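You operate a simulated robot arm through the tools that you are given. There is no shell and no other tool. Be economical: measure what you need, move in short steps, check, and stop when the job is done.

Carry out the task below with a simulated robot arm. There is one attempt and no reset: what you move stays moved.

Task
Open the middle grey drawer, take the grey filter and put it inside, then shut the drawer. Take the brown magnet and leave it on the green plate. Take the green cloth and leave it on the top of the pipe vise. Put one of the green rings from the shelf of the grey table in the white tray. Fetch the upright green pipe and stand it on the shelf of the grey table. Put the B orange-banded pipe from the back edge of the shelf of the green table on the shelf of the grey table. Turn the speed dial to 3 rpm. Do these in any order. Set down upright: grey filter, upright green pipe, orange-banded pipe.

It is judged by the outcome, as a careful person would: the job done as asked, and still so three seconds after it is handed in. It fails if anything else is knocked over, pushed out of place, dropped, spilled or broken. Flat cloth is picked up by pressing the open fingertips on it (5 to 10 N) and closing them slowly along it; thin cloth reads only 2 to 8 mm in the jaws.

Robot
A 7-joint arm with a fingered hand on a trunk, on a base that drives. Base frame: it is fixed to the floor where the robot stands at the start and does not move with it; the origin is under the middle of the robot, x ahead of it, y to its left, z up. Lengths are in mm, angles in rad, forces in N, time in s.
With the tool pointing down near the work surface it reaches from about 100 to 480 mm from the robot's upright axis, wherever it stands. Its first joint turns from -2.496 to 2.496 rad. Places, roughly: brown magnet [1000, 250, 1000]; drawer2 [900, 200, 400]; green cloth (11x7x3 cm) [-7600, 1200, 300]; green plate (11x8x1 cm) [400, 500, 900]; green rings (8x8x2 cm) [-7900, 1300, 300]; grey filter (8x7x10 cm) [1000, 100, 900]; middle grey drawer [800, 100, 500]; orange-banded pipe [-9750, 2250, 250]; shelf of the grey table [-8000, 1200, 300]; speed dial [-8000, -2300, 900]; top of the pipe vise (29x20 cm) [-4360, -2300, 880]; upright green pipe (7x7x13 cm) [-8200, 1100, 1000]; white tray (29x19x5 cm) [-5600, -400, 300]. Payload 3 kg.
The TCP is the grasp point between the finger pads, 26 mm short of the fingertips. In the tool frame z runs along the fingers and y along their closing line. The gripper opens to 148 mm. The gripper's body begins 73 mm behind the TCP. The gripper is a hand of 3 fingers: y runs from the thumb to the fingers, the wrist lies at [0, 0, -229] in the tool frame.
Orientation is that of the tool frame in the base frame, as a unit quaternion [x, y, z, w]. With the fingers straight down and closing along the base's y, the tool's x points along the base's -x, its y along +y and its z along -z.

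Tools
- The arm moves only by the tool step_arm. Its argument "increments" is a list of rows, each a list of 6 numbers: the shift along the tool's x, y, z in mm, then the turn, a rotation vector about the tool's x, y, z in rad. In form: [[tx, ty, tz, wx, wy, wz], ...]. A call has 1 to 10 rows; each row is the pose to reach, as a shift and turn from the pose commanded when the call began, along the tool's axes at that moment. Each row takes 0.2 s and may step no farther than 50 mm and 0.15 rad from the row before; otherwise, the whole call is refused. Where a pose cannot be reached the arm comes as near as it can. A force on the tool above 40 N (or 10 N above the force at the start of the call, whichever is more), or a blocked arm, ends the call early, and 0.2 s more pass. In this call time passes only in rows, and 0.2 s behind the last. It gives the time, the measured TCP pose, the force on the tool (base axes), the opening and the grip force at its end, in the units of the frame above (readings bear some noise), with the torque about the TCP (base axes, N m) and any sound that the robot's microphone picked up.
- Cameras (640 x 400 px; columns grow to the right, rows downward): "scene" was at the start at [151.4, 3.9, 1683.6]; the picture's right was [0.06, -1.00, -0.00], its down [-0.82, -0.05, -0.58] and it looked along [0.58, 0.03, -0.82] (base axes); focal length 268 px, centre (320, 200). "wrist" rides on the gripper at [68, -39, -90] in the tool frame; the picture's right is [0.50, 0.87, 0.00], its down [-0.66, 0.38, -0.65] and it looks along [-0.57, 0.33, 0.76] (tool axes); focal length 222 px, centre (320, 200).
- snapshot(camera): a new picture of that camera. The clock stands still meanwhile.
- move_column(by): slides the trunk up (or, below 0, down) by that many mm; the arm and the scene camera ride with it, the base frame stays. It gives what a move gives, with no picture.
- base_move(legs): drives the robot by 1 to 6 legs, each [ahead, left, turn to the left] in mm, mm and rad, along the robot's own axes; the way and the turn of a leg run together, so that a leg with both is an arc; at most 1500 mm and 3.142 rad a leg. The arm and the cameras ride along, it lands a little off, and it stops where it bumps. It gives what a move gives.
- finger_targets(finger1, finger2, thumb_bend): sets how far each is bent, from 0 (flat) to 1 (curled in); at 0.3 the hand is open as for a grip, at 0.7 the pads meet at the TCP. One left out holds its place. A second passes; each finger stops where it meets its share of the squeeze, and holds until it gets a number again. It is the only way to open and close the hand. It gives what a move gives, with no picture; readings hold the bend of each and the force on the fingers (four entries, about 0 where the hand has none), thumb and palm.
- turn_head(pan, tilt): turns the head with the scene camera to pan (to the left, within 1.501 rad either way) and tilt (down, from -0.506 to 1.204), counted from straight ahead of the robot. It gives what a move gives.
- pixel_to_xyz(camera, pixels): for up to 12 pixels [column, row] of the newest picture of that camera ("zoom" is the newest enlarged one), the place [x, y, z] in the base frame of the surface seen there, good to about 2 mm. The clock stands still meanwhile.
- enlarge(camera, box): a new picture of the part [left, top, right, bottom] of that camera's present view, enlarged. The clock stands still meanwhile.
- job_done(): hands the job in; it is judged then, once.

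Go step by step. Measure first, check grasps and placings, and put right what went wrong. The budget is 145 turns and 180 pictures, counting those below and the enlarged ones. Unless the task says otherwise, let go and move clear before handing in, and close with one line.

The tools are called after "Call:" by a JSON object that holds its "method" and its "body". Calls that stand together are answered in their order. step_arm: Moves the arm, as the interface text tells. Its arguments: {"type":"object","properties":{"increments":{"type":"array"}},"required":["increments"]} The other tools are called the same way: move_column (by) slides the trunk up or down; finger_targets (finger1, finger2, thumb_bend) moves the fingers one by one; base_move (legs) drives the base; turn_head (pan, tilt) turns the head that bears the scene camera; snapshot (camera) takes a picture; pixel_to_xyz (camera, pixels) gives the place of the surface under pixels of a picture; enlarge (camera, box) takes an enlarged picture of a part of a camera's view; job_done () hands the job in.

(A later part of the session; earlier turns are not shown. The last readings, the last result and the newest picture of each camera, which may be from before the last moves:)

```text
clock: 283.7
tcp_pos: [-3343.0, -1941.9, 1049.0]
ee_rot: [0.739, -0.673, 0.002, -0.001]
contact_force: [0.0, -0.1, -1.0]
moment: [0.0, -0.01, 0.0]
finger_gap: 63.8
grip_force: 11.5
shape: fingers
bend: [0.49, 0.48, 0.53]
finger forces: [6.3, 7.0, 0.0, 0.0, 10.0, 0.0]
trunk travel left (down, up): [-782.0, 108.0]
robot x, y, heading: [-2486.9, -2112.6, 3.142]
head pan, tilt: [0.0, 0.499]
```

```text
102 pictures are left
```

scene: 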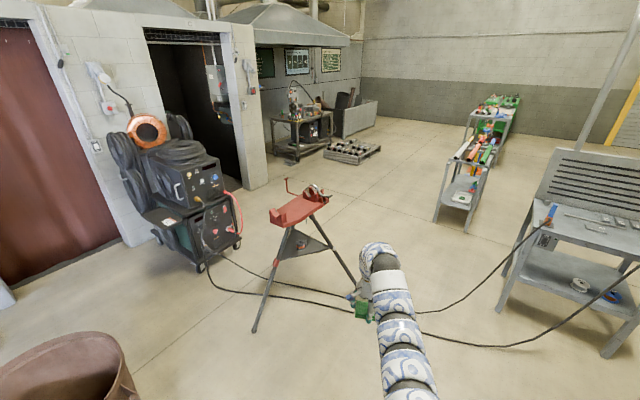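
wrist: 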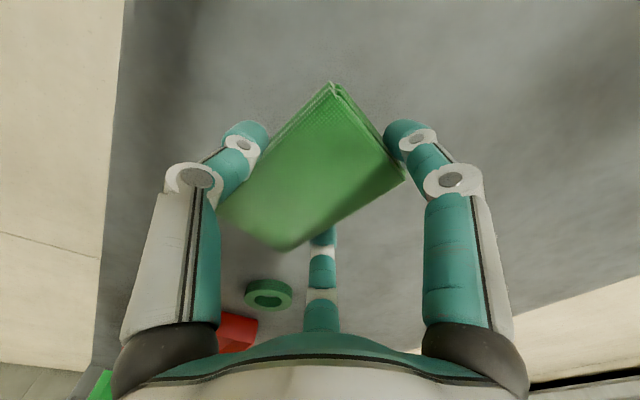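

Call:
{"method": "enlarge", "body": {"camera": "scene", "box": [240, 165, 380, 265]}}

Call:
{"method": "pixel_to_xyz", "body": {"camera": "scene", "pixels": [[285, 215], [300, 205], [272, 213], [280, 226], [328, 195], [310, 200], [315, 190], [290, 183], [255, 332], [330, 305], [460, 345]]}}

```text
4.00 times, centred on (310, 215) of scene
```

zoom: 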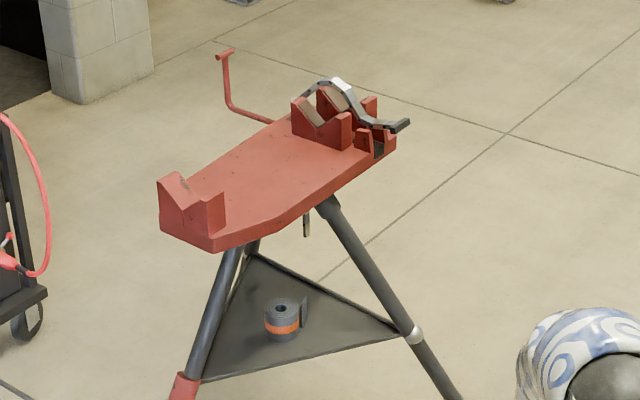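

```text
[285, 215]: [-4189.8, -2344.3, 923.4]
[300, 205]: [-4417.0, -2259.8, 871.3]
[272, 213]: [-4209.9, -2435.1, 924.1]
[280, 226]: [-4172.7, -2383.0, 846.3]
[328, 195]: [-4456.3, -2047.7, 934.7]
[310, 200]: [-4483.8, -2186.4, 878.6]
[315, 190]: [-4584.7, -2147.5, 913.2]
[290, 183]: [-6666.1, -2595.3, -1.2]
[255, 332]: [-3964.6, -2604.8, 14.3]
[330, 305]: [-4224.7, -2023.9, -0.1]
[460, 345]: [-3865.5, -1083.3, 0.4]
```

The flat part of the vise's plate lies between V-block and chain clamp. Measure its outline.

Call:
{"method": "pixel_to_xyz", "body": {"camera": "zoom", "pixels": [[215, 172], [270, 125], [235, 190], [235, 222], [290, 210], [350, 165], [310, 160], [270, 170], [295, 115], [350, 120], [225, 200], [250, 195]]}}

```text
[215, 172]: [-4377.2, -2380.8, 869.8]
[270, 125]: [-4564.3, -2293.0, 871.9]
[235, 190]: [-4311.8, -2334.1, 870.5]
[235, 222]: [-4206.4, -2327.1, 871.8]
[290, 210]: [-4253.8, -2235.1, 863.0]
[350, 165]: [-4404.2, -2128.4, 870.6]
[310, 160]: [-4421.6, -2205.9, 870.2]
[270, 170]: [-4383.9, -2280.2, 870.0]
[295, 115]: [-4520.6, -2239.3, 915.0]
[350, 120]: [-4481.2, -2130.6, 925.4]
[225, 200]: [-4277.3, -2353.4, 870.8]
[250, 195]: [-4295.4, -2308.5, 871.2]
```

Flat area centre ≈(-4376,-2263), z 870. Approach between the front legs with heading ~3.49, stopping short first.

Call:
{"method": "base_move", "body": {"legs": [[0, 0, 0.35], [760, -262, 0]]}}

Call:
{"method": "turn_head", "body": {"pan": -0.1, "tilt": 0.7}}

Call:
{"method": "snapshot", "body": {"camera": "scene"}}

```text
clock: 289.1
tcp_pos: [-4153.7, -2235.7, 1049.8]
ee_rot: [0.844, -0.536, 0.001, -0.001]
contact_force: [0.3, -0.3, 0.5]
moment: [-0.02, -0.01, -0.01]
finger_gap: 63.4
grip_force: 12.1
shape: fingers
bend: [0.49, 0.48, 0.53]
finger forces: [6.3, 7.0, 0.0, 0.1, 9.9, 0.0]
trunk travel left (down, up): [-782.0, 108.0]
robot x, y, heading: [-3287.5, -2116.0, -2.796]
head pan, tilt: [0.0, 0.499]
```

```text
clock: 289.8
tcp_pos: [-4153.5, -2235.9, 1050.4]
ee_rot: [0.844, -0.537, 0.002, -0.001]
contact_force: [-0.4, -0.9, 0.1]
moment: [-0.01, 0.01, -0.03]
finger_gap: 63.5
grip_force: 11.8
shape: fingers
bend: [0.49, 0.48, 0.53]
finger forces: [6.3, 7.0, 0.0, 0.1, 9.9, 0.0]
trunk travel left (down, up): [-782.0, 108.0]
robot x, y, heading: [-3290.0, -2112.5, -2.8]
head pan, tilt: [-0.099, 0.7]
```

```text
100 pictures are left
```

scene: 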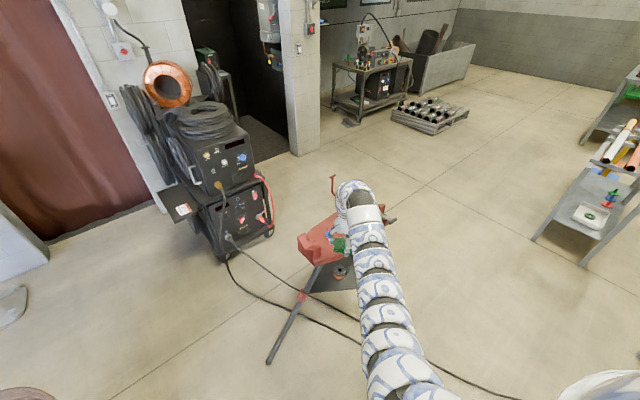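

Call:
{"method": "pixel_to_xyz", "body": {"camera": "scene", "pixels": [[333, 178], [335, 195], [350, 182], [343, 192], [320, 232], [268, 358]]}}

Call:
{"method": "base_move", "body": {"legs": [[150, -49, 0]]}}

Call:
{"method": "snapshot", "body": {"camera": "wrist"}}

```text
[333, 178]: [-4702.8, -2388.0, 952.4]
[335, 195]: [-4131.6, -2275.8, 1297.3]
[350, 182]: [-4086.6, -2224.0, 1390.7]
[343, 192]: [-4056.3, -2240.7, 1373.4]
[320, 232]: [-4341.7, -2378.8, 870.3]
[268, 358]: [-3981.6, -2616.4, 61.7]
```

```text
clock: 291.2
tcp_pos: [-4311.9, -2241.8, 1048.1]
ee_rot: [0.844, -0.537, 0.002, -0.002]
contact_force: [-0.9, 0.0, -0.7]
moment: [0.01, 0.01, 0.0]
finger_gap: 63.6
grip_force: 11.8
shape: fingers
bend: [0.49, 0.48, 0.53]
finger forces: [6.3, 7.0, 0.1, 0.0, 9.9, 0.1]
trunk travel left (down, up): [-782.0, 108.0]
robot x, y, heading: [-3445.4, -2118.1, -2.803]
head pan, tilt: [-0.099, 0.7]
```

```text
99 pictures are left
```

wrist: 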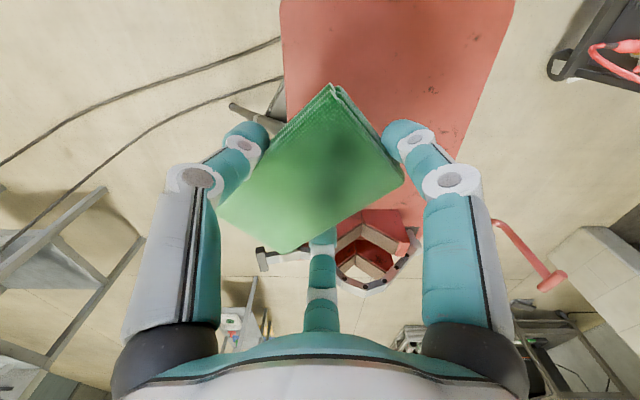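

Shift the last 67 mm and descend to just above the plate.

Call:
{"method": "step_arm", "body": {"increments": [[-4, 34, 0, 0, 0, 0], [-8, 67, 0, 0, 0, 0], [-8, 67, 45, 0, 0, 0], [-8, 67, 90, 0, 0, 0], [-8, 67, 125, 0, 0, 0]]}}

Call:
{"method": "snapshot", "body": {"camera": "wrist"}}

Call:
{"method": "enlarge", "body": {"camera": "scene", "box": [280, 170, 420, 290]}}

```text
clock: 292.4
tcp_pos: [-4355.3, -2253.9, 954.4]
ee_rot: [0.844, -0.536, 0.001, -0.001]
contact_force: [-0.6, -0.6, 0.3]
moment: [-0.04, 0.0, 0.03]
finger_gap: 62.9
grip_force: 11.7
shape: fingers
bend: [0.49, 0.48, 0.53]
finger forces: [6.2, 7.1, 0.0, 0.0, 9.9, 0.0]
out of reach, approached as far as the arm can: row 3, 4, 5
trunk travel left (down, up): [-782.0, 108.0]
robot x, y, heading: [-3440.0, -2114.9, -2.8]
head pan, tilt: [-0.099, 0.7]
```

```text
98 pictures are left
```

wrist: 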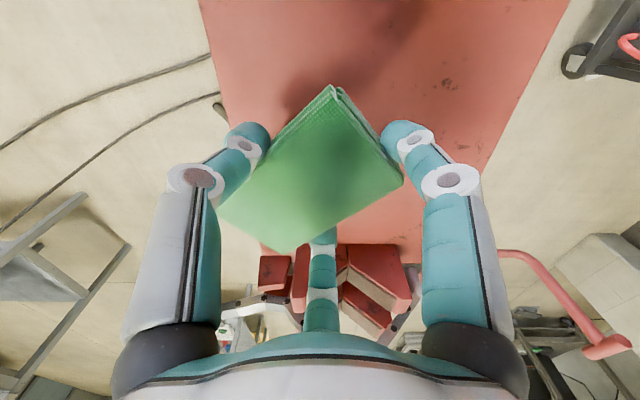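

```text
3.33 times, centred on (350, 230) of scene
```

zoom: 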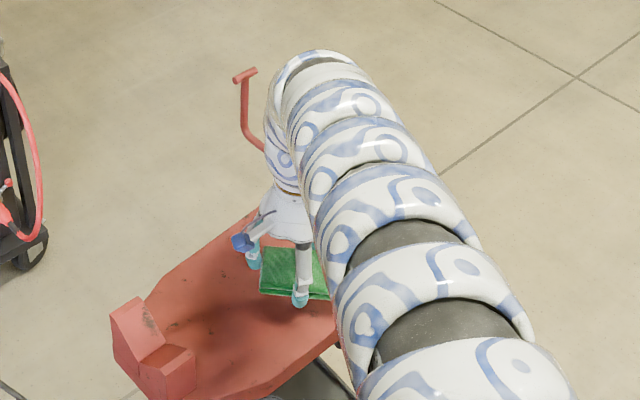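

The arm is at its reach limit, but this spot (a 2981, c −3895) is within the flat area. Lower with the trunk.

Call:
{"method": "move_column", "body": {"by": -44}}

Call:
{"method": "move_column", "body": {"by": -4}}

Call:
{"method": "snapshot", "body": {"camera": "wrist"}}

```text
clock: 293.3
tcp_pos: [-4355.4, -2254.1, 911.8]
ee_rot: [0.844, -0.536, 0.001, -0.001]
contact_force: [1.0, -0.5, 0.2]
moment: [-0.03, -0.02, 0.02]
finger_gap: 62.6
grip_force: 11.8
shape: fingers
bend: [0.49, 0.48, 0.53]
finger forces: [6.0, 7.1, 0.0, 0.1, 9.9, 0.0]
trunk travel left (down, up): [-738.0, 152.0]
robot x, y, heading: [-3443.7, -2118.3, -2.799]
head pan, tilt: [-0.099, 0.7]
```

```text
clock: 293.8
tcp_pos: [-4354.1, -2254.5, 906.5]
ee_rot: [0.844, -0.537, 0.002, -0.001]
contact_force: [-0.2, -0.2, -0.8]
moment: [-0.03, 0.01, -0.01]
finger_gap: 62.5
grip_force: 11.9
shape: fingers
bend: [0.49, 0.48, 0.53]
finger forces: [6.1, 7.1, 0.0, 0.0, 9.9, 0.0]
trunk travel left (down, up): [-734.0, 156.0]
robot x, y, heading: [-3444.0, -2113.3, -2.8]
head pan, tilt: [-0.099, 0.7]
```

```text
96 pictures are left
```

wrist: 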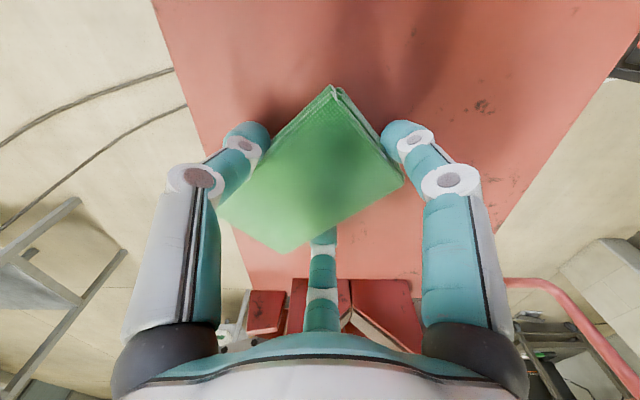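

The cloth's left corner is near the plate edge, so shift 20 mm left, then touch down.

Call:
{"method": "base_move", "body": {"legs": [[8, 22, 0]]}}

Call:
{"method": "move_column", "body": {"by": -3}}

Call:
{"method": "enlarge", "body": {"camera": "wrist", "box": [150, 60, 480, 300]}}

```text
clock: 294.6
tcp_pos: [-4353.3, -2280.0, 905.9]
ee_rot: [0.844, -0.537, 0.002, -0.002]
contact_force: [-0.6, 0.2, -0.3]
moment: [0.02, -0.01, 0.02]
finger_gap: 62.8
grip_force: 11.5
shape: fingers
bend: [0.49, 0.48, 0.53]
finger forces: [6.0, 7.1, 0.1, 0.0, 9.9, 0.1]
trunk travel left (down, up): [-734.0, 156.0]
robot x, y, heading: [-3441.2, -2140.2, -2.801]
head pan, tilt: [-0.099, 0.7]
```

```text
clock: 295.1
tcp_pos: [-4354.3, -2277.0, 904.7]
ee_rot: [0.844, -0.536, 0.002, -0.001]
contact_force: [1.3, 1.0, 6.1]
moment: [0.12, -0.09, 0.01]
finger_gap: 62.4
grip_force: 12.4
shape: fingers
bend: [0.49, 0.48, 0.53]
finger forces: [6.2, 7.0, 0.0, 0.0, 10.7, 0.0]
trunk travel left (down, up): [-731.0, 159.0]
robot x, y, heading: [-3444.3, -2139.4, -2.796]
head pan, tilt: [-0.099, 0.7]
```

```text
1.67 times, centred on (315, 180) of wrist
```

zoom: 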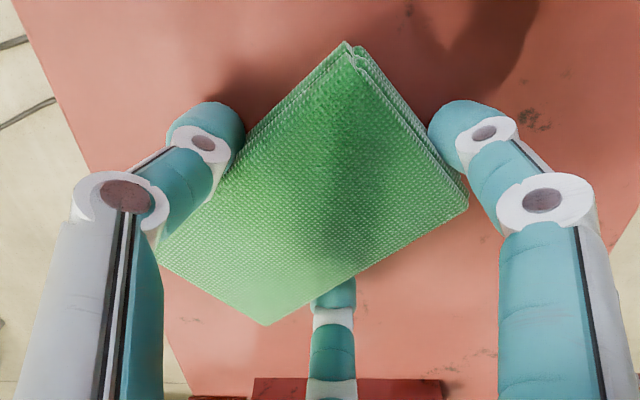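

Contact (6 N) with the cloth fully on the plate. Release and rise.

Call:
{"method": "finger_targets", "body": {"finger1": 0.4, "finger2": 0.4, "thumb_bend": 0.42}}

Call:
{"method": "move_column", "body": {"by": 130}}

Call:
{"method": "snapshot", "body": {"camera": "wrist"}}

```text
clock: 296.1
tcp_pos: [-4354.9, -2277.9, 903.5]
ee_rot: [0.844, -0.536, 0.002, -0.001]
contact_force: [0.6, 0.4, -1.0]
moment: [0.0, -0.01, -0.01]
finger_gap: 91.4
grip_force: 0.1
shape: fingers
bend: [0.4, 0.4, 0.42]
finger forces: [0.0, 0.0, 0.0, 0.0, 0.0, 0.0]
trunk travel left (down, up): [-731.0, 159.0]
robot x, y, heading: [-3444.9, -2140.1, -2.801]
head pan, tilt: [-0.099, 0.7]
```

```text
clock: 297.7
tcp_pos: [-4353.4, -2278.0, 1034.5]
ee_rot: [0.844, -0.537, 0.002, -0.002]
contact_force: [0.1, 1.6, -0.1]
moment: [0.0, -0.04, -0.03]
finger_gap: 91.4
grip_force: 0.1
shape: fingers
bend: [0.4, 0.4, 0.42]
finger forces: [0.0, 0.1, 0.0, 0.0, 0.0, 0.1]
trunk travel left (down, up): [-861.0, 29.0]
robot x, y, heading: [-3443.2, -2141.0, -2.802]
head pan, tilt: [-0.099, 0.7]
```

```text
94 pictures are left
```

wrist: 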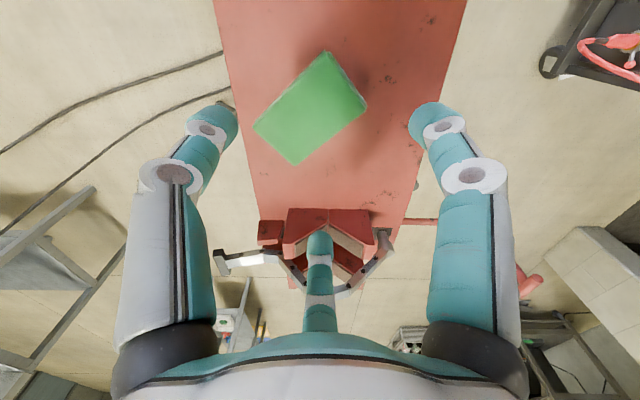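

The cloth lies on the vise. Now look right at the gap between welding table and rack, and at my own base.

Call:
{"method": "base_move", "body": {"legs": [[-350, 0, 0]]}}

Call:
{"method": "turn_head", "body": {"pan": -0.75, "tilt": 0.5}}

Call:
{"method": "snapshot", "body": {"camera": "scene"}}

Call:
{"method": "turn_head", "body": {"pan": 1.4, "tilt": 1.2}}

Call:
{"method": "snapshot", "body": {"camera": "scene"}}

```text
clock: 300.0
tcp_pos: [-4026.7, -2163.9, 1033.6]
ee_rot: [0.845, -0.535, 0.002, -0.001]
contact_force: [-0.4, -0.2, 0.2]
moment: [0.0, 0.0, 0.02]
finger_gap: 91.3
grip_force: 0.0
shape: fingers
bend: [0.4, 0.4, 0.42]
finger forces: [0.1, 0.1, 0.0, 0.1, 0.0, 0.0]
trunk travel left (down, up): [-861.0, 29.0]
robot x, y, heading: [-3115.4, -2025.5, -2.794]
head pan, tilt: [-0.099, 0.7]
```

```text
clock: 301.0
tcp_pos: [-4026.7, -2164.5, 1033.0]
ee_rot: [0.845, -0.535, 0.003, -0.001]
contact_force: [-0.5, -0.4, -0.1]
moment: [0.04, 0.02, 0.01]
finger_gap: 91.4
grip_force: 0.1
shape: fingers
bend: [0.4, 0.4, 0.42]
finger forces: [0.0, 0.0, 0.1, 0.0, 0.0, 0.0]
trunk travel left (down, up): [-861.0, 29.0]
robot x, y, heading: [-3117.0, -2025.6, -2.792]
head pan, tilt: [-0.75, 0.499]
```

```text
93 pictures are left
```

scene: 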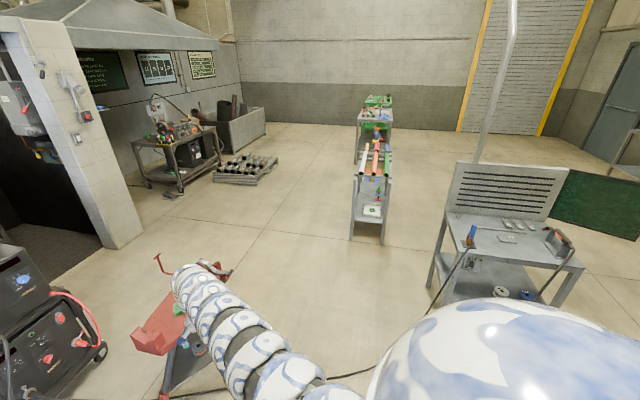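

```text
clock: 303.1
tcp_pos: [-4026.1, -2165.3, 1033.9]
ee_rot: [0.845, -0.535, 0.002, -0.001]
contact_force: [0.2, 0.0, 0.1]
moment: [-0.03, -0.03, -0.02]
finger_gap: 91.3
grip_force: 0.0
shape: fingers
bend: [0.4, 0.4, 0.42]
finger forces: [0.0, 0.0, 0.0, 0.0, 0.0, 0.0]
trunk travel left (down, up): [-861.0, 29.0]
robot x, y, heading: [-3114.4, -2020.8, -2.801]
head pan, tilt: [1.4, 1.201]
```

```text
92 pictures are left
```

scene: 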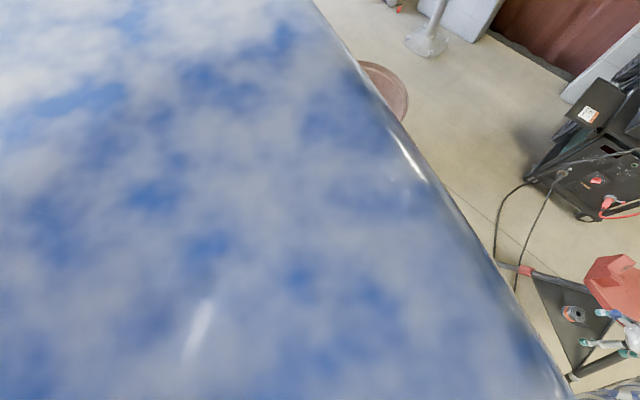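

Call:
{"method": "turn_head", "body": {"pan": -0.75, "tilt": 0.5}}

Call:
{"method": "enlarge", "body": {"camera": "scene", "box": [330, 130, 600, 310]}}

Call:
{"method": "pixel_to_xyz", "body": {"camera": "scene", "pixels": [[353, 233], [383, 240], [431, 286], [449, 270], [447, 215], [438, 240], [360, 170], [570, 265], [460, 165], [552, 215], [175, 185]]}}

```text
clock: 305.1
tcp_pos: [-4025.5, -2163.9, 1034.9]
ee_rot: [0.845, -0.535, 0.002, -0.002]
contact_force: [-0.1, -0.2, 0.2]
moment: [0.02, 0.02, -0.03]
finger_gap: 91.6
grip_force: 0.1
shape: fingers
bend: [0.4, 0.4, 0.42]
finger forces: [0.0, 0.1, 0.0, 0.0, 0.0, 0.0]
trunk travel left (down, up): [-861.0, 29.0]
robot x, y, heading: [-3116.6, -2021.7, -2.796]
head pan, tilt: [-0.75, 0.499]
```

```text
2.22 times, centred on (465, 220) of scene
```

zoom: 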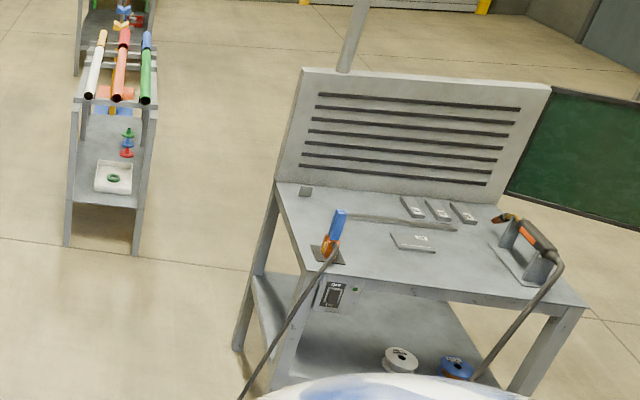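

```text
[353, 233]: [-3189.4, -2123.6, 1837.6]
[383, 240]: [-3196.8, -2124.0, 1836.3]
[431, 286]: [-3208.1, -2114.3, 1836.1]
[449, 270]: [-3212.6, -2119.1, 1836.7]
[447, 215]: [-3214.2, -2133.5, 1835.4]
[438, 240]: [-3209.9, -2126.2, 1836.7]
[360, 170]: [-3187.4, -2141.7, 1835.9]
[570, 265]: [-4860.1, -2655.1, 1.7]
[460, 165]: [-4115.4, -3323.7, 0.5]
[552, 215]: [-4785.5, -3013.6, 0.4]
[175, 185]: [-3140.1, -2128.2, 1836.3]
```

Call:
{"method": "pixel_to_xyz", "body": {"camera": "zoom", "pixels": [[68, 242], [138, 250], [238, 348], [268, 385], [280, 185], [305, 290], [575, 300], [300, 75], [250, 270], [548, 90], [238, 395]]}}

```text
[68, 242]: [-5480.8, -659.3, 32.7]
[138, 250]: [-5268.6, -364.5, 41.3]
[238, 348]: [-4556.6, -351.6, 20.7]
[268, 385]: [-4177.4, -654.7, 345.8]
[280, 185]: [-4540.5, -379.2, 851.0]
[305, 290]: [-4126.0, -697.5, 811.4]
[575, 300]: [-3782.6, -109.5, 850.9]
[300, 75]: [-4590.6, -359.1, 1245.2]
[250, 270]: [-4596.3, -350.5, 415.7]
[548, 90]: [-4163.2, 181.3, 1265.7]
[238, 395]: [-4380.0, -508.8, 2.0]
```

Gap rack-leg to table corner is 680 mm (x −5269 to −4593); path along x≈−4931 straight −y avoids the cables. First drive around east and north, facing −y.

Call:
{"method": "base_move", "body": {"legs": [[-700, 0, 0], [-434, -1150, 0], [-434, -1150, 0], [-434, -1150, 0], [0, 0, 1.225]]}}

Call:
{"method": "turn_head", "body": {"pan": -0.7, "tilt": 0.5}}

Call:
{"method": "snapshot", "body": {"camera": "scene"}}

```text
clock: 329.5
tcp_pos: [-2624.9, 1002.8, 1034.7]
ee_rot: [0.998, 0.069, 0.0, -0.002]
contact_force: [1.0, -0.2, 0.0]
moment: [0.01, 0.01, -0.01]
finger_gap: 91.4
grip_force: 0.1
shape: fingers
bend: [0.4, 0.4, 0.42]
finger forces: [0.1, 0.0, 0.1, 0.1, 0.0, 0.0]
trunk travel left (down, up): [-861.0, 29.0]
robot x, y, heading: [-2483.4, 1911.9, -1.527]
head pan, tilt: [-0.75, 0.499]
```

```text
clock: 330.1
tcp_pos: [-2625.6, 1003.4, 1033.7]
ee_rot: [0.998, 0.068, 0.002, -0.001]
contact_force: [0.1, -0.8, 0.2]
moment: [0.02, -0.01, 0.01]
finger_gap: 91.4
grip_force: 0.1
shape: fingers
bend: [0.4, 0.4, 0.42]
finger forces: [0.0, 0.0, 0.0, 0.0, 0.0, 0.0]
trunk travel left (down, up): [-861.0, 29.0]
robot x, y, heading: [-2483.5, 1911.1, -1.53]
head pan, tilt: [-0.7, 0.499]
```

```text
90 pictures are left
```

scene: 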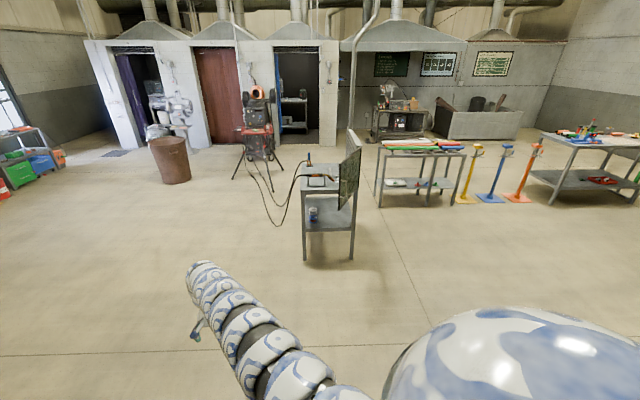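

Slide west to x≈−4931 and look down the gap.

Call:
{"method": "base_move", "body": {"legs": [[0, 0, -0.041], [0, -1224, 0], [0, -1224, 0]]}}

Call:
{"method": "turn_head", "body": {"pan": 0, "tilt": 0.6}}

Call:
{"method": "snapshot", "body": {"camera": "scene"}}

```text
clock: 342.5
tcp_pos: [-5122.4, 1043.2, 1033.3]
ee_rot: [0.999, 0.037, 0.001, -0.003]
contact_force: [1.0, -0.3, 0.2]
moment: [0.0, 0.02, 0.03]
finger_gap: 91.6
grip_force: 0.0
shape: fingers
bend: [0.4, 0.4, 0.42]
finger forces: [0.0, 0.0, 0.1, 0.0, 0.0, 0.1]
trunk travel left (down, up): [-861.0, 29.0]
robot x, y, heading: [-4923.6, 1940.5, -1.59]
head pan, tilt: [-0.7, 0.499]
```

```text
clock: 343.6
tcp_pos: [-5122.3, 1042.9, 1033.6]
ee_rot: [0.999, 0.038, 0.001, -0.001]
contact_force: [0.7, 1.2, 0.2]
moment: [0.0, -0.01, 0.03]
finger_gap: 91.5
grip_force: 0.0
shape: fingers
bend: [0.4, 0.4, 0.42]
finger forces: [0.0, 0.0, 0.0, 0.0, 0.1, 0.0]
trunk travel left (down, up): [-861.0, 29.0]
robot x, y, heading: [-4927.1, 1942.0, -1.592]
head pan, tilt: [0.0, 0.6]
```

```text
89 pictures are left
```

scene: 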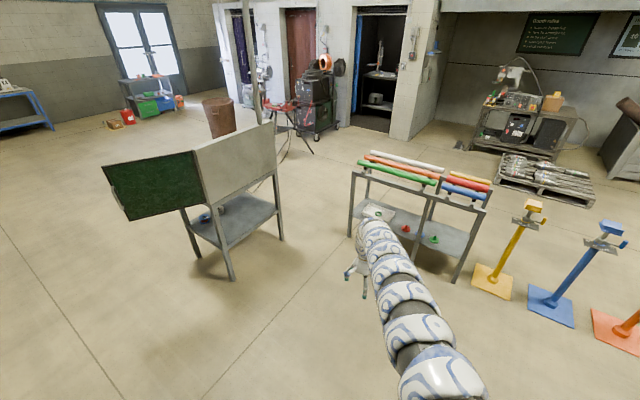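

Call:
{"method": "pixel_to_xyz", "body": {"camera": "scene", "pixels": [[349, 234], [281, 239], [277, 175], [352, 175], [233, 278], [190, 160]]}}

Call:
{"method": "base_move", "body": {"legs": [[1300, 0, 0.02]]}}

Call:
{"method": "turn_head", "body": {"pan": 0, "tilt": 1.0}}

Call:
{"method": "snapshot", "body": {"camera": "scene"}}

```text
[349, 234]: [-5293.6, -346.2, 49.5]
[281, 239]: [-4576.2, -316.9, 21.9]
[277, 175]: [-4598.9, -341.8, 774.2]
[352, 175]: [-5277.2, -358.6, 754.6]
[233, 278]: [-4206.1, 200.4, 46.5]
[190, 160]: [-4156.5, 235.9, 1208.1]
```

```text
clock: 350.2
tcp_pos: [-5103.5, -282.4, 1033.5]
ee_rot: [0.999, 0.053, 0.0, -0.001]
contact_force: [-0.4, -0.3, 0.4]
moment: [0.0, 0.01, -0.01]
finger_gap: 91.2
grip_force: 0.1
shape: fingers
bend: [0.4, 0.4, 0.42]
finger forces: [0.0, 0.0, 0.1, 0.0, 0.0, 0.1]
trunk travel left (down, up): [-861.0, 29.0]
robot x, y, heading: [-4933.1, 621.6, -1.561]
head pan, tilt: [0.0, 0.6]
```

```text
clock: 351.1
tcp_pos: [-5103.4, -282.3, 1032.8]
ee_rot: [0.999, 0.052, 0.001, -0.002]
contact_force: [-0.3, 0.2, 0.7]
moment: [-0.03, 0.01, -0.03]
finger_gap: 91.3
grip_force: 0.1
shape: fingers
bend: [0.4, 0.4, 0.42]
finger forces: [0.0, 0.0, 0.1, 0.0, 0.0, 0.0]
trunk travel left (down, up): [-861.0, 29.0]
robot x, y, heading: [-4935.1, 626.3, -1.564]
head pan, tilt: [0.0, 1.0]
```

```text
88 pictures are left
```

scene: 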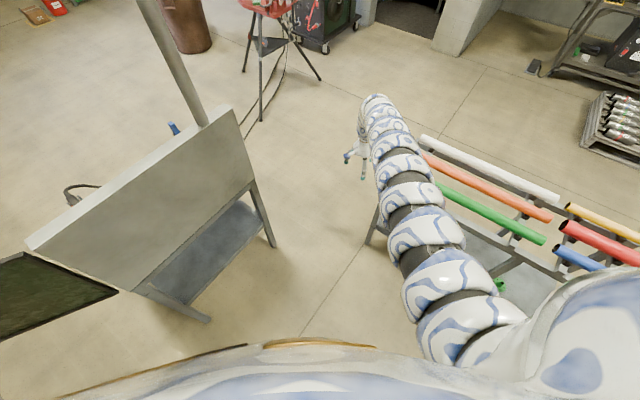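

Centered at x −4935 with both obstacles symmetric. Proceed through in short legs.

Call:
{"method": "base_move", "body": {"legs": [[500, 0, 0], [300, 0, 0], [300, 0, 0], [300, 0, 0], [300, 0, 0]]}}

Call:
{"method": "turn_head", "body": {"pan": -0.9, "tilt": 0.45}}

Call:
{"method": "snapshot", "body": {"camera": "scene"}}

```text
clock: 360.5
tcp_pos: [-5069.2, -1973.6, 1033.2]
ee_rot: [0.998, 0.057, -0.001, -0.003]
contact_force: [0.1, -1.2, 0.1]
moment: [0.01, 0.0, 0.0]
finger_gap: 91.6
grip_force: 0.0
shape: fingers
bend: [0.4, 0.4, 0.42]
finger forces: [0.1, 0.1, 0.0, 0.0, 0.0, 0.1]
trunk travel left (down, up): [-861.0, 29.0]
robot x, y, heading: [-4909.3, -1064.0, -1.554]
head pan, tilt: [0.0, 1.0]
```

```text
clock: 361.7
tcp_pos: [-5069.1, -1972.6, 1033.5]
ee_rot: [0.998, 0.057, 0.001, -0.002]
contact_force: [0.1, 0.3, -0.1]
moment: [-0.04, -0.02, 0.0]
finger_gap: 91.5
grip_force: 0.0
shape: fingers
bend: [0.4, 0.4, 0.42]
finger forces: [0.0, 0.1, 0.0, 0.0, 0.1, 0.0]
trunk travel left (down, up): [-861.0, 29.0]
robot x, y, heading: [-4908.8, -1067.2, -1.549]
head pan, tilt: [-0.901, 0.45]
```

```text
87 pictures are left
```

scene: 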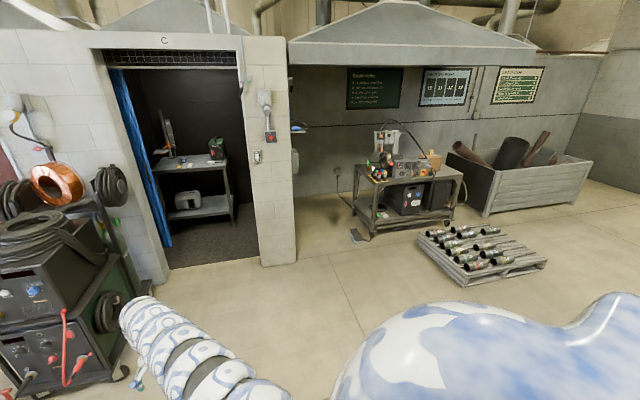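

Through cleanly. Zoom on the dial table.

Call:
{"method": "enlarge", "body": {"camera": "scene", "box": [330, 110, 490, 250]}}

Call:
{"method": "pixel_to_xyz", "body": {"camera": "scene", "pixels": [[370, 238], [450, 222], [420, 240], [460, 285], [545, 262], [355, 175], [460, 170], [385, 165], [400, 170], [265, 262]]}}

```text
2.86 times, centred on (410, 180) of scene
```

zoom: 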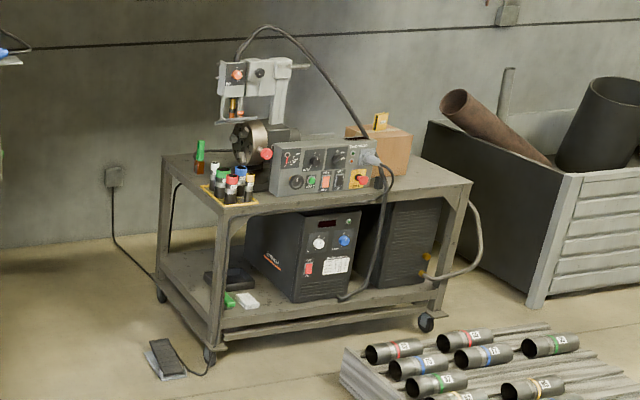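

```text
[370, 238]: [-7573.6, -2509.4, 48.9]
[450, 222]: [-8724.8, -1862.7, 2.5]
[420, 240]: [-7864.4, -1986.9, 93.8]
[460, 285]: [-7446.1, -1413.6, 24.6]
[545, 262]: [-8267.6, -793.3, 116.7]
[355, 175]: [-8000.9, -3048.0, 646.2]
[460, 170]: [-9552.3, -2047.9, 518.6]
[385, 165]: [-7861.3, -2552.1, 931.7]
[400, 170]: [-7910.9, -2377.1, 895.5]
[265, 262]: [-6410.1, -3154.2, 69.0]
```

Turn toward the table and approach, staying clear of pallet and pedal.

Call:
{"method": "base_move", "body": {"legs": [[0, 0, -1.05], [800, -118, 0], [800, -118, 0]]}}

Call:
{"method": "turn_head", "body": {"pan": 0.1, "tilt": 0.5}}

Call:
{"method": "snapshot", "body": {"camera": "scene"}}

```text
clock: 372.6
tcp_pos: [-7272.8, -1988.8, 1032.2]
ee_rot: [0.889, -0.458, 0.001, -0.001]
contact_force: [-1.4, -0.1, -0.5]
moment: [0.02, -0.04, 0.01]
finger_gap: 91.3
grip_force: 0.1
shape: fingers
bend: [0.4, 0.4, 0.42]
finger forces: [0.1, 0.0, 0.1, 0.1, 0.0, 0.0]
trunk travel left (down, up): [-861.0, 29.0]
robot x, y, heading: [-6399.1, -1689.4, -2.621]
head pan, tilt: [-0.901, 0.45]
```

```text
clock: 373.9
tcp_pos: [-7271.2, -1988.1, 1033.4]
ee_rot: [0.889, -0.458, 0.002, -0.001]
contact_force: [-0.2, -0.9, 0.3]
moment: [0.0, -0.01, -0.02]
finger_gap: 91.2
grip_force: 0.0
shape: fingers
bend: [0.4, 0.4, 0.42]
finger forces: [0.0, 0.0, 0.0, 0.0, 0.1, 0.0]
trunk travel left (down, up): [-861.0, 29.0]
robot x, y, heading: [-6402.1, -1691.4, -2.619]
head pan, tilt: [0.099, 0.499]
```

```text
85 pictures are left
```

scene: 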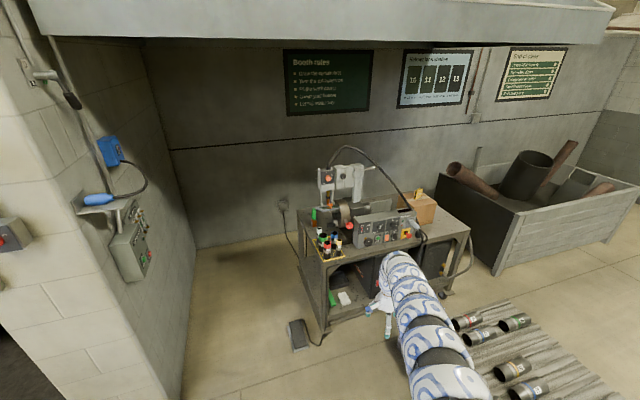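

Call:
{"method": "enlarge", "body": {"camera": "scene", "box": [340, 195, 430, 255]}}

Call:
{"method": "pixel_to_xyz", "body": {"camera": "scene", "pixels": [[360, 245], [413, 235], [357, 222], [412, 212], [325, 335], [450, 295], [322, 263], [468, 230], [298, 345], [460, 320], [400, 222], [385, 230]]}}

```text
6.67 times, centred on (385, 225) of scene
```

zoom: 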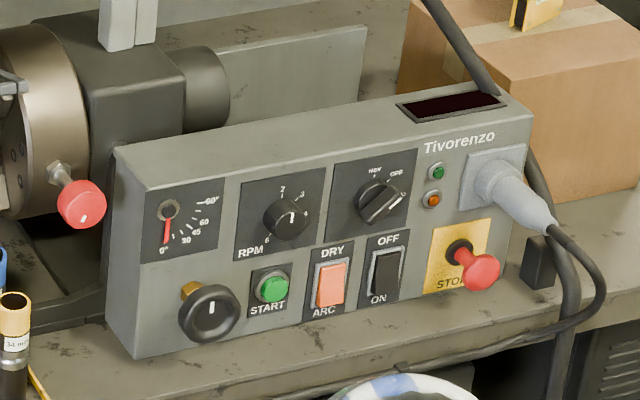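

```text
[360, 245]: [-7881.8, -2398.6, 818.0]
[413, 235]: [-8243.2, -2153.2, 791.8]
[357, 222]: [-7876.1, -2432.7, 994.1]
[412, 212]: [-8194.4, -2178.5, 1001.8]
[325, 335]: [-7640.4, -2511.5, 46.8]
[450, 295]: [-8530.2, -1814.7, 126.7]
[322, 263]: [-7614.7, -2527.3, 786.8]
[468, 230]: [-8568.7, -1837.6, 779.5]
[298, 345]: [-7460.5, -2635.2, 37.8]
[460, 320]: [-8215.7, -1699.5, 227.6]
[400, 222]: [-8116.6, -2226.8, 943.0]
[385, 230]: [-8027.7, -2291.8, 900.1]
```

The RPM knob (zoom 288,218) has marks 2, 3, …, 6. I'll pitch the tool forward to horizontal here in free space, then look closer.

Call:
{"method": "step_arm", "body": {"increments": [[0, -20, -20, -0.15, 0, 0], [0, -40, -40, -0.3, 0, 0], [0, -60, -60, -0.45, 0, 0], [0, -80, -80, -0.6, 0, 0], [0, -100, -100, -0.75, 0, 0], [0, -120, -110, -0.9, 0, 0], [0, -140, -110, -1.05, 0, 0], [0, -150, -110, -1.2, 0, 0], [0, -150, -110, -1.35, 0, 0], [0, -150, -110, -1.5, 0, 0]]}}

Call:
{"method": "snapshot", "body": {"camera": "scene"}}

Call:
{"method": "enlarge", "body": {"camera": "scene", "box": [365, 210, 400, 240]}}

```text
clock: 376.3
tcp_pos: [-7256.0, -2001.3, 1096.5]
ee_rot: [0.657, -0.325, -0.265, 0.627]
contact_force: [0.5, 0.4, 0.9]
moment: [-0.01, 0.01, 0.03]
finger_gap: 91.7
grip_force: 0.0
shape: fingers
bend: [0.4, 0.4, 0.42]
finger forces: [0.1, 0.0, 0.0, 0.0, 0.0, 0.0]
out of reach, approached as far as the arm can: row 3, 4, 5, 6, 7, 8, 9, 10
trunk travel left (down, up): [-861.0, 29.0]
robot x, y, heading: [-6400.3, -1690.0, -2.622]
head pan, tilt: [0.099, 0.499]
stopped in row 10: the arm was blocked; the commanded pose is now the measured one
```

```text
83 pictures are left
```

scene: 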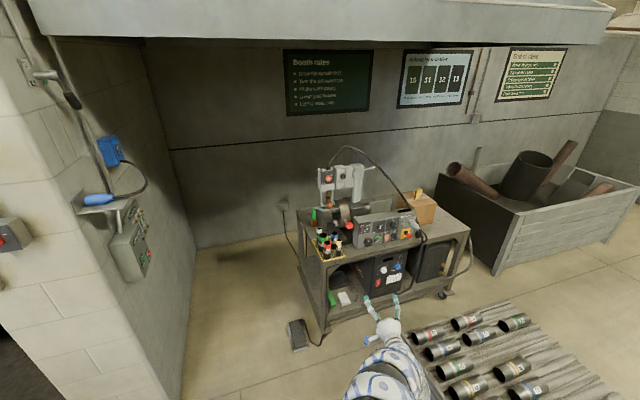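

```text
13.33 times, centred on (382, 225) of scene
```

zoom: 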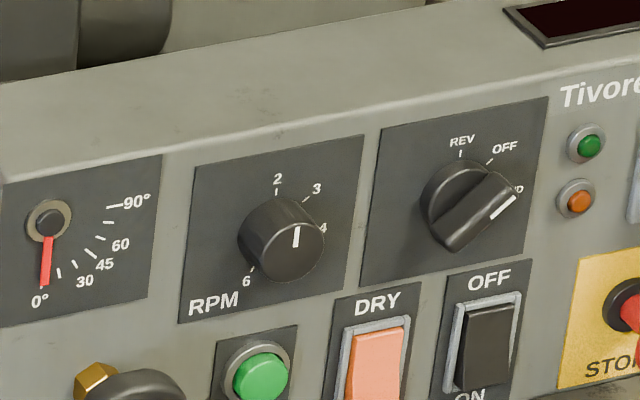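

The RPM pointer looks to be at 2 (pointing up). Measure panel plane and marks.

Call:
{"method": "pixel_to_xyz", "body": {"camera": "zoom", "pixels": [[205, 175], [360, 145], [345, 280], [188, 315], [277, 192], [306, 200], [321, 226], [252, 270], [291, 248], [297, 230], [250, 230], [310, 260]]}}

```text
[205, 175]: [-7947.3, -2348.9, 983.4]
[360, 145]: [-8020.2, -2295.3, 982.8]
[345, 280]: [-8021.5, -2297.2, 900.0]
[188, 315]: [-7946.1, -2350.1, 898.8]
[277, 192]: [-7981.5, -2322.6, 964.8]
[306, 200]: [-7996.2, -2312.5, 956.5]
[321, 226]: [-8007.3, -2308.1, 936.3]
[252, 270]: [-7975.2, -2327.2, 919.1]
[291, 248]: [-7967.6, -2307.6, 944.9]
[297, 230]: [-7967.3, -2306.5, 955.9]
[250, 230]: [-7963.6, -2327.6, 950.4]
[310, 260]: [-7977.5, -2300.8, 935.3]
```

The scale is ~50° per rpm; the pointer is at 2, so it needs +50° clockwise to 3. Check obstacles left of the panel near the hand's envelope.

Call:
{"method": "pixel_to_xyz", "body": {"camera": "scene", "pixels": [[349, 226], [344, 222], [325, 232], [336, 236], [333, 240], [343, 243], [366, 241], [376, 238], [399, 232], [327, 182], [340, 205]]}}

Call:
{"method": "snapshot", "body": {"camera": "wrist"}}

```text
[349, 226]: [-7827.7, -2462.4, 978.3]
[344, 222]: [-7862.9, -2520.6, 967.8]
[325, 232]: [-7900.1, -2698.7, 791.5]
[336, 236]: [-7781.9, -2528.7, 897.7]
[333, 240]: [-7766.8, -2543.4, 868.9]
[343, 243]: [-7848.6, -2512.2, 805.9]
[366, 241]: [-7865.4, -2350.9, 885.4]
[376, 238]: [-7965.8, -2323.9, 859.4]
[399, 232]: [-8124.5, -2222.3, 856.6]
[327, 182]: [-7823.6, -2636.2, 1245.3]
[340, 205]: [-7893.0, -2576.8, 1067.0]
```

```text
81 pictures are left
```

wrist: 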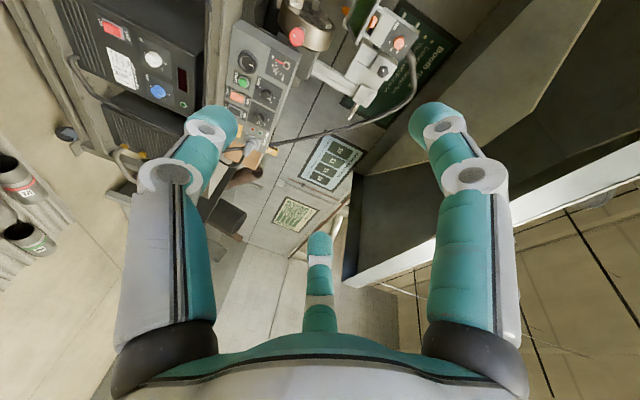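

Panel surroundings are clear. Roll the hand −1.5 rad so there's room to turn clockwise later.

Call:
{"method": "step_arm", "body": {"increments": [[0, 0, 0, 0, 0, -0.15], [0, 0, 0, 0, 0, -0.3], [0, 0, 0, 0, 0, -0.45], [0, 0, 0, 0, 0, -0.6], [0, 0, 0, 0, 0, -0.75], [0, 0, 0, 0, 0, -0.9], [0, 0, 0, 0, 0, -1.05], [0, 0, 0, 0, 0, -1.2], [0, 0, 0, 0, 0, -1.35], [0, 0, 0, 0, 0, -1.5]]}}

Call:
{"method": "finger_targets", "body": {"finger1": 0.5, "finger2": 0.5, "thumb_bend": 0.5}}

Call:
{"method": "base_move", "body": {"legs": [[0, 0, 0.22]]}}

```text
clock: 378.7
tcp_pos: [-7162.6, -1972.9, 805.2]
ee_rot: [0.853, 0.268, -0.402, 0.196]
contact_force: [0.2, -0.2, -0.2]
moment: [-0.02, -0.05, 0.0]
finger_gap: 92.2
grip_force: 0.1
shape: fingers
bend: [0.4, 0.4, 0.42]
finger forces: [0.0, 0.1, 0.1, 0.0, 0.0, 0.1]
out of reach, approached as far as the arm can: row 3, 4, 5, 6, 7, 8, 9
trunk travel left (down, up): [-861.0, 29.0]
robot x, y, heading: [-6401.1, -1686.0, -2.621]
head pan, tilt: [0.099, 0.499]
stopped in row 10: the arm was blocked; the commanded pose is now the measured one
```

```text
clock: 379.7
tcp_pos: [-7164.0, -1975.1, 805.7]
ee_rot: [0.854, 0.267, -0.402, 0.195]
contact_force: [0.7, 0.5, 0.5]
moment: [0.01, -0.01, -0.02]
finger_gap: 62.8
grip_force: 0.1
shape: fingers
bend: [0.5, 0.5, 0.5]
finger forces: [0.0, 0.0, 0.0, 0.1, 0.0, 0.1]
trunk travel left (down, up): [-861.0, 29.0]
robot x, y, heading: [-6400.0, -1687.6, -2.626]
head pan, tilt: [0.099, 0.499]
```

```text
clock: 380.9
tcp_pos: [-7083.6, -2132.6, 804.5]
ee_rot: [0.819, 0.359, -0.379, 0.238]
contact_force: [-0.3, 0.0, 0.3]
moment: [-0.01, -0.03, 0.01]
finger_gap: 62.6
grip_force: 0.0
shape: fingers
bend: [0.5, 0.5, 0.5]
finger forces: [0.1, 0.0, 0.0, 0.0, 0.0, 0.0]
trunk travel left (down, up): [-861.0, 29.0]
robot x, y, heading: [-6405.1, -1689.5, -2.404]
head pan, tilt: [0.099, 0.499]
```

The tool ended pitched 37° down with y to the left. Lower the trunk and raise/pitch the tool up to level.

Call:
{"method": "move_column", "body": {"by": -250}}

Call:
{"method": "step_arm", "body": {"increments": [[-32, 5, -24, 0, -0.1, 0], [-64, 10, -48, 0, -0.2, 0], [-96, 14, -72, 0, -0.3, 0], [-128, 19, -96, 0, -0.4, 0], [-160, 24, -120, 0, -0.5, 0], [-192, 28, -144, 0, -0.64, 0]]}}

```text
clock: 383.5
tcp_pos: [-7083.9, -2133.1, 555.1]
ee_rot: [0.819, 0.359, -0.378, 0.239]
contact_force: [0.5, -0.1, 0.4]
moment: [-0.01, 0.02, -0.01]
finger_gap: 62.5
grip_force: 0.0
shape: fingers
bend: [0.5, 0.5, 0.5]
finger forces: [0.0, 0.0, 0.1, 0.0, 0.1, 0.0]
trunk travel left (down, up): [-611.0, 279.0]
robot x, y, heading: [-6398.7, -1689.1, -2.403]
head pan, tilt: [0.099, 0.499]
```

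```text
clock: 384.9
tcp_pos: [-7083.8, -2133.9, 793.5]
ee_rot: [0.658, 0.265, -0.617, 0.34]
contact_force: [0.3, 0.3, 0.2]
moment: [0.03, -0.01, 0.03]
finger_gap: 61.9
grip_force: 0.1
shape: fingers
bend: [0.5, 0.5, 0.5]
finger forces: [0.0, 0.0, 0.0, 0.0, 0.0, 0.0]
trunk travel left (down, up): [-611.0, 279.0]
robot x, y, heading: [-6401.5, -1685.2, -2.4]
head pan, tilt: [0.099, 0.499]
```

Level now (z axis [-.63,-.77,0]). Retract the tool 120 mm, raise to dial height, and take a picture for pallet clearance.

Call:
{"method": "step_arm", "body": {"increments": [[0, 0, -40, 0, 0, 0], [0, 0, -80, 0, 0, 0], [0, 0, -120, 0, 0, 0]]}}

Call:
{"method": "move_column", "body": {"by": 148}}

Call:
{"method": "turn_head", "body": {"pan": -0.3, "tilt": 0.6}}

Call:
{"method": "snapshot", "body": {"camera": "scene"}}

```text
clock: 385.7
tcp_pos: [-7010.8, -2041.2, 796.4]
ee_rot: [0.658, 0.266, -0.617, 0.339]
contact_force: [0.3, -0.2, 0.5]
moment: [0.0, -0.02, -0.01]
finger_gap: 62.1
grip_force: 0.0
shape: fingers
bend: [0.5, 0.5, 0.5]
finger forces: [0.0, 0.0, 0.0, 0.1, 0.0, 0.0]
trunk travel left (down, up): [-611.0, 279.0]
robot x, y, heading: [-6402.4, -1687.9, -2.4]
head pan, tilt: [0.099, 0.499]
```

```text
clock: 387.4
tcp_pos: [-7010.8, -2040.6, 944.3]
ee_rot: [0.658, 0.266, -0.617, 0.34]
contact_force: [0.7, -0.5, -0.6]
moment: [0.01, -0.03, 0.0]
finger_gap: 61.9
grip_force: 0.1
shape: fingers
bend: [0.5, 0.5, 0.5]
finger forces: [0.0, 0.1, 0.0, 0.0, 0.0, 0.0]
trunk travel left (down, up): [-759.0, 131.0]
robot x, y, heading: [-6400.5, -1686.9, -2.398]
head pan, tilt: [0.099, 0.499]
```

```text
clock: 388.3
tcp_pos: [-7009.7, -2042.6, 945.3]
ee_rot: [0.658, 0.266, -0.617, 0.339]
contact_force: [0.9, -0.4, 0.4]
moment: [-0.02, 0.0, 0.04]
finger_gap: 62.2
grip_force: 0.1
shape: fingers
bend: [0.5, 0.5, 0.5]
finger forces: [0.1, 0.0, 0.1, 0.0, 0.0, 0.0]
trunk travel left (down, up): [-759.0, 131.0]
robot x, y, heading: [-6404.9, -1693.5, -2.403]
head pan, tilt: [-0.3, 0.6]
```

```text
80 pictures are left
```

scene: 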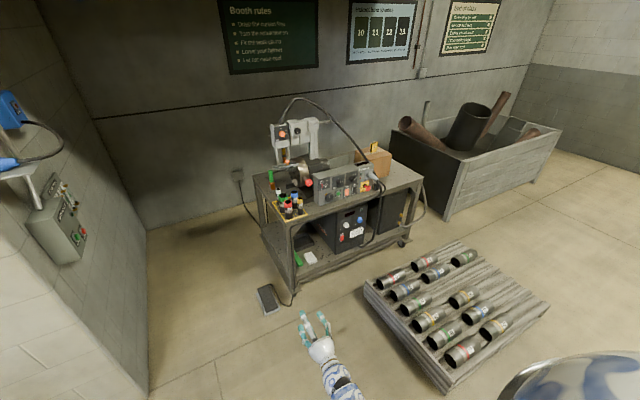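

Call:
{"method": "pixel_to_xyz", "body": {"camera": "scene", "pixels": [[366, 287], [447, 382], [405, 335], [270, 300], [548, 305], [290, 300]]}}

```text
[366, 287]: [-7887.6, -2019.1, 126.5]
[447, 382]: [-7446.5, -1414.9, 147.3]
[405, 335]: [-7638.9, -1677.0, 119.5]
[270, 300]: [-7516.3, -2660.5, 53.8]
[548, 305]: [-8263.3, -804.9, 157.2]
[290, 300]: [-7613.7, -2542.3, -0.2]
```

Pallet's edge runs at s≈+107 along the approach. I'll yaw the tool a bit left relative to the base so the base stands farther from the pallet.

Call:
{"method": "step_arm", "body": {"increments": [[0, 0, 0, -0.065, 0, 0], [0, 0, 0, -0.13, 0, 0]]}}

Call:
{"method": "base_move", "body": {"legs": [[0, 0, -0.075]]}}

```text
clock: 388.9
tcp_pos: [-7010.3, -2041.8, 944.6]
ee_rot: [0.635, 0.305, -0.599, 0.381]
contact_force: [1.0, 0.5, 0.0]
moment: [0.01, 0.0, 0.0]
finger_gap: 62.3
grip_force: 0.0
shape: fingers
bend: [0.5, 0.5, 0.5]
finger forces: [0.0, 0.0, 0.1, 0.1, 0.0, 0.0]
trunk travel left (down, up): [-759.0, 131.0]
robot x, y, heading: [-6401.1, -1693.8, -2.398]
head pan, tilt: [-0.3, 0.6]
```

```text
clock: 389.7
tcp_pos: [-7034.4, -1996.6, 944.1]
ee_rot: [0.646, 0.28, -0.612, 0.359]
contact_force: [-0.7, 1.1, -0.5]
moment: [-0.02, 0.02, -0.03]
finger_gap: 62.1
grip_force: 0.0
shape: fingers
bend: [0.5, 0.5, 0.5]
finger forces: [0.1, 0.0, 0.0, 0.0, 0.0, 0.0]
trunk travel left (down, up): [-759.0, 131.0]
robot x, y, heading: [-6401.1, -1690.7, -2.474]
head pan, tilt: [-0.3, 0.6]
```

Tool aligned with the panel normal. Drive toward the dial, stopping 160 mm out.

Call:
{"method": "base_move", "body": {"legs": [[500, -235, 0], [291, -137, 0]]}}

Call:
{"method": "snapshot", "body": {"camera": "wrist"}}

Call:
{"method": "turn_head", "body": {"pan": 0.2, "tilt": 0.7}}

Call:
{"method": "snapshot", "body": {"camera": "scene"}}

```text
clock: 394.6
tcp_pos: [-7881.5, -2186.3, 944.4]
ee_rot: [0.645, 0.283, -0.61, 0.362]
contact_force: [0.0, -0.5, -1.2]
moment: [0.01, -0.01, 0.02]
finger_gap: 62.3
grip_force: 0.0
shape: fingers
bend: [0.5, 0.5, 0.5]
finger forces: [0.1, 0.0, 0.0, 0.0, 0.1, 0.1]
trunk travel left (down, up): [-759.0, 131.0]
robot x, y, heading: [-7243.2, -1875.1, -2.472]
head pan, tilt: [-0.3, 0.6]
```

```text
79 pictures are left
```

wrist: 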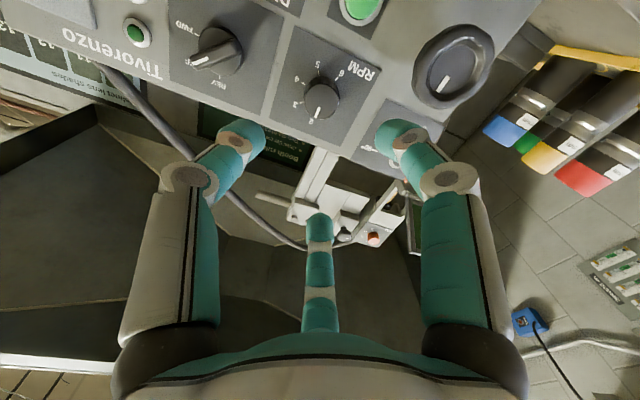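

```text
clock: 395.5
tcp_pos: [-7880.9, -2186.5, 945.8]
ee_rot: [0.645, 0.284, -0.611, 0.362]
contact_force: [0.4, -0.1, 0.3]
moment: [-0.02, 0.0, -0.01]
finger_gap: 62.1
grip_force: 0.1
shape: fingers
bend: [0.5, 0.5, 0.5]
finger forces: [0.0, 0.0, 0.0, 0.0, 0.0, 0.0]
trunk travel left (down, up): [-759.0, 131.0]
robot x, y, heading: [-7250.8, -1873.7, -2.473]
head pan, tilt: [0.201, 0.7]
```

```text
78 pictures are left
```

scene: 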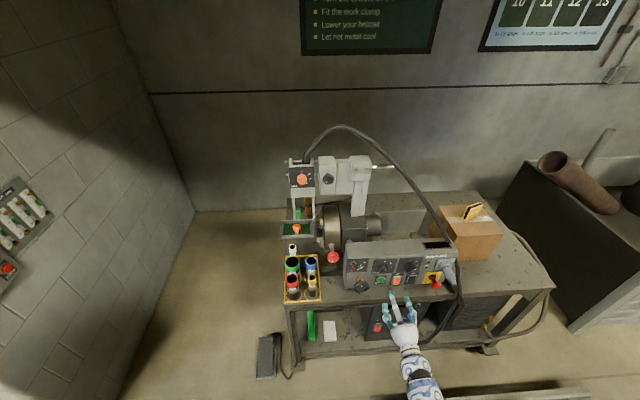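

Excellent wrist view of the RPM dial at (321,98). Enlarge and measure.

Call:
{"method": "enlarge", "body": {"camera": "wrist", "box": [270, 40, 390, 140]}}

```text
4.00 times, centred on (330, 90) of wrist
```

zoom: 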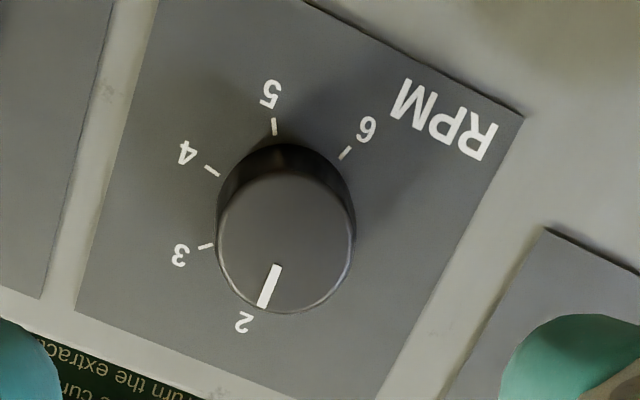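

Call:
{"method": "pixel_to_xyz", "body": {"camera": "zoom", "pixels": [[205, 246], [212, 171], [274, 126], [345, 153], [285, 245], [275, 268], [262, 303], [220, 240], [352, 240], [290, 180], [180, 255], [240, 325]]}}

```text
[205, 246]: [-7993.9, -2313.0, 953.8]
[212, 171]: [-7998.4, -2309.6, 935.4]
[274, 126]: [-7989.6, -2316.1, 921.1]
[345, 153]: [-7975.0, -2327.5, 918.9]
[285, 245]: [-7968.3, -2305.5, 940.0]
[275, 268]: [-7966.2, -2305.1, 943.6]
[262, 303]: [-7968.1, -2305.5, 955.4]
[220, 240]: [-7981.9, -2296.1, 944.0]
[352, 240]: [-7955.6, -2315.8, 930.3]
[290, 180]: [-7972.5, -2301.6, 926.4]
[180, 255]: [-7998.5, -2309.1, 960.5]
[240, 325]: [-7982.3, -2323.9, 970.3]
```

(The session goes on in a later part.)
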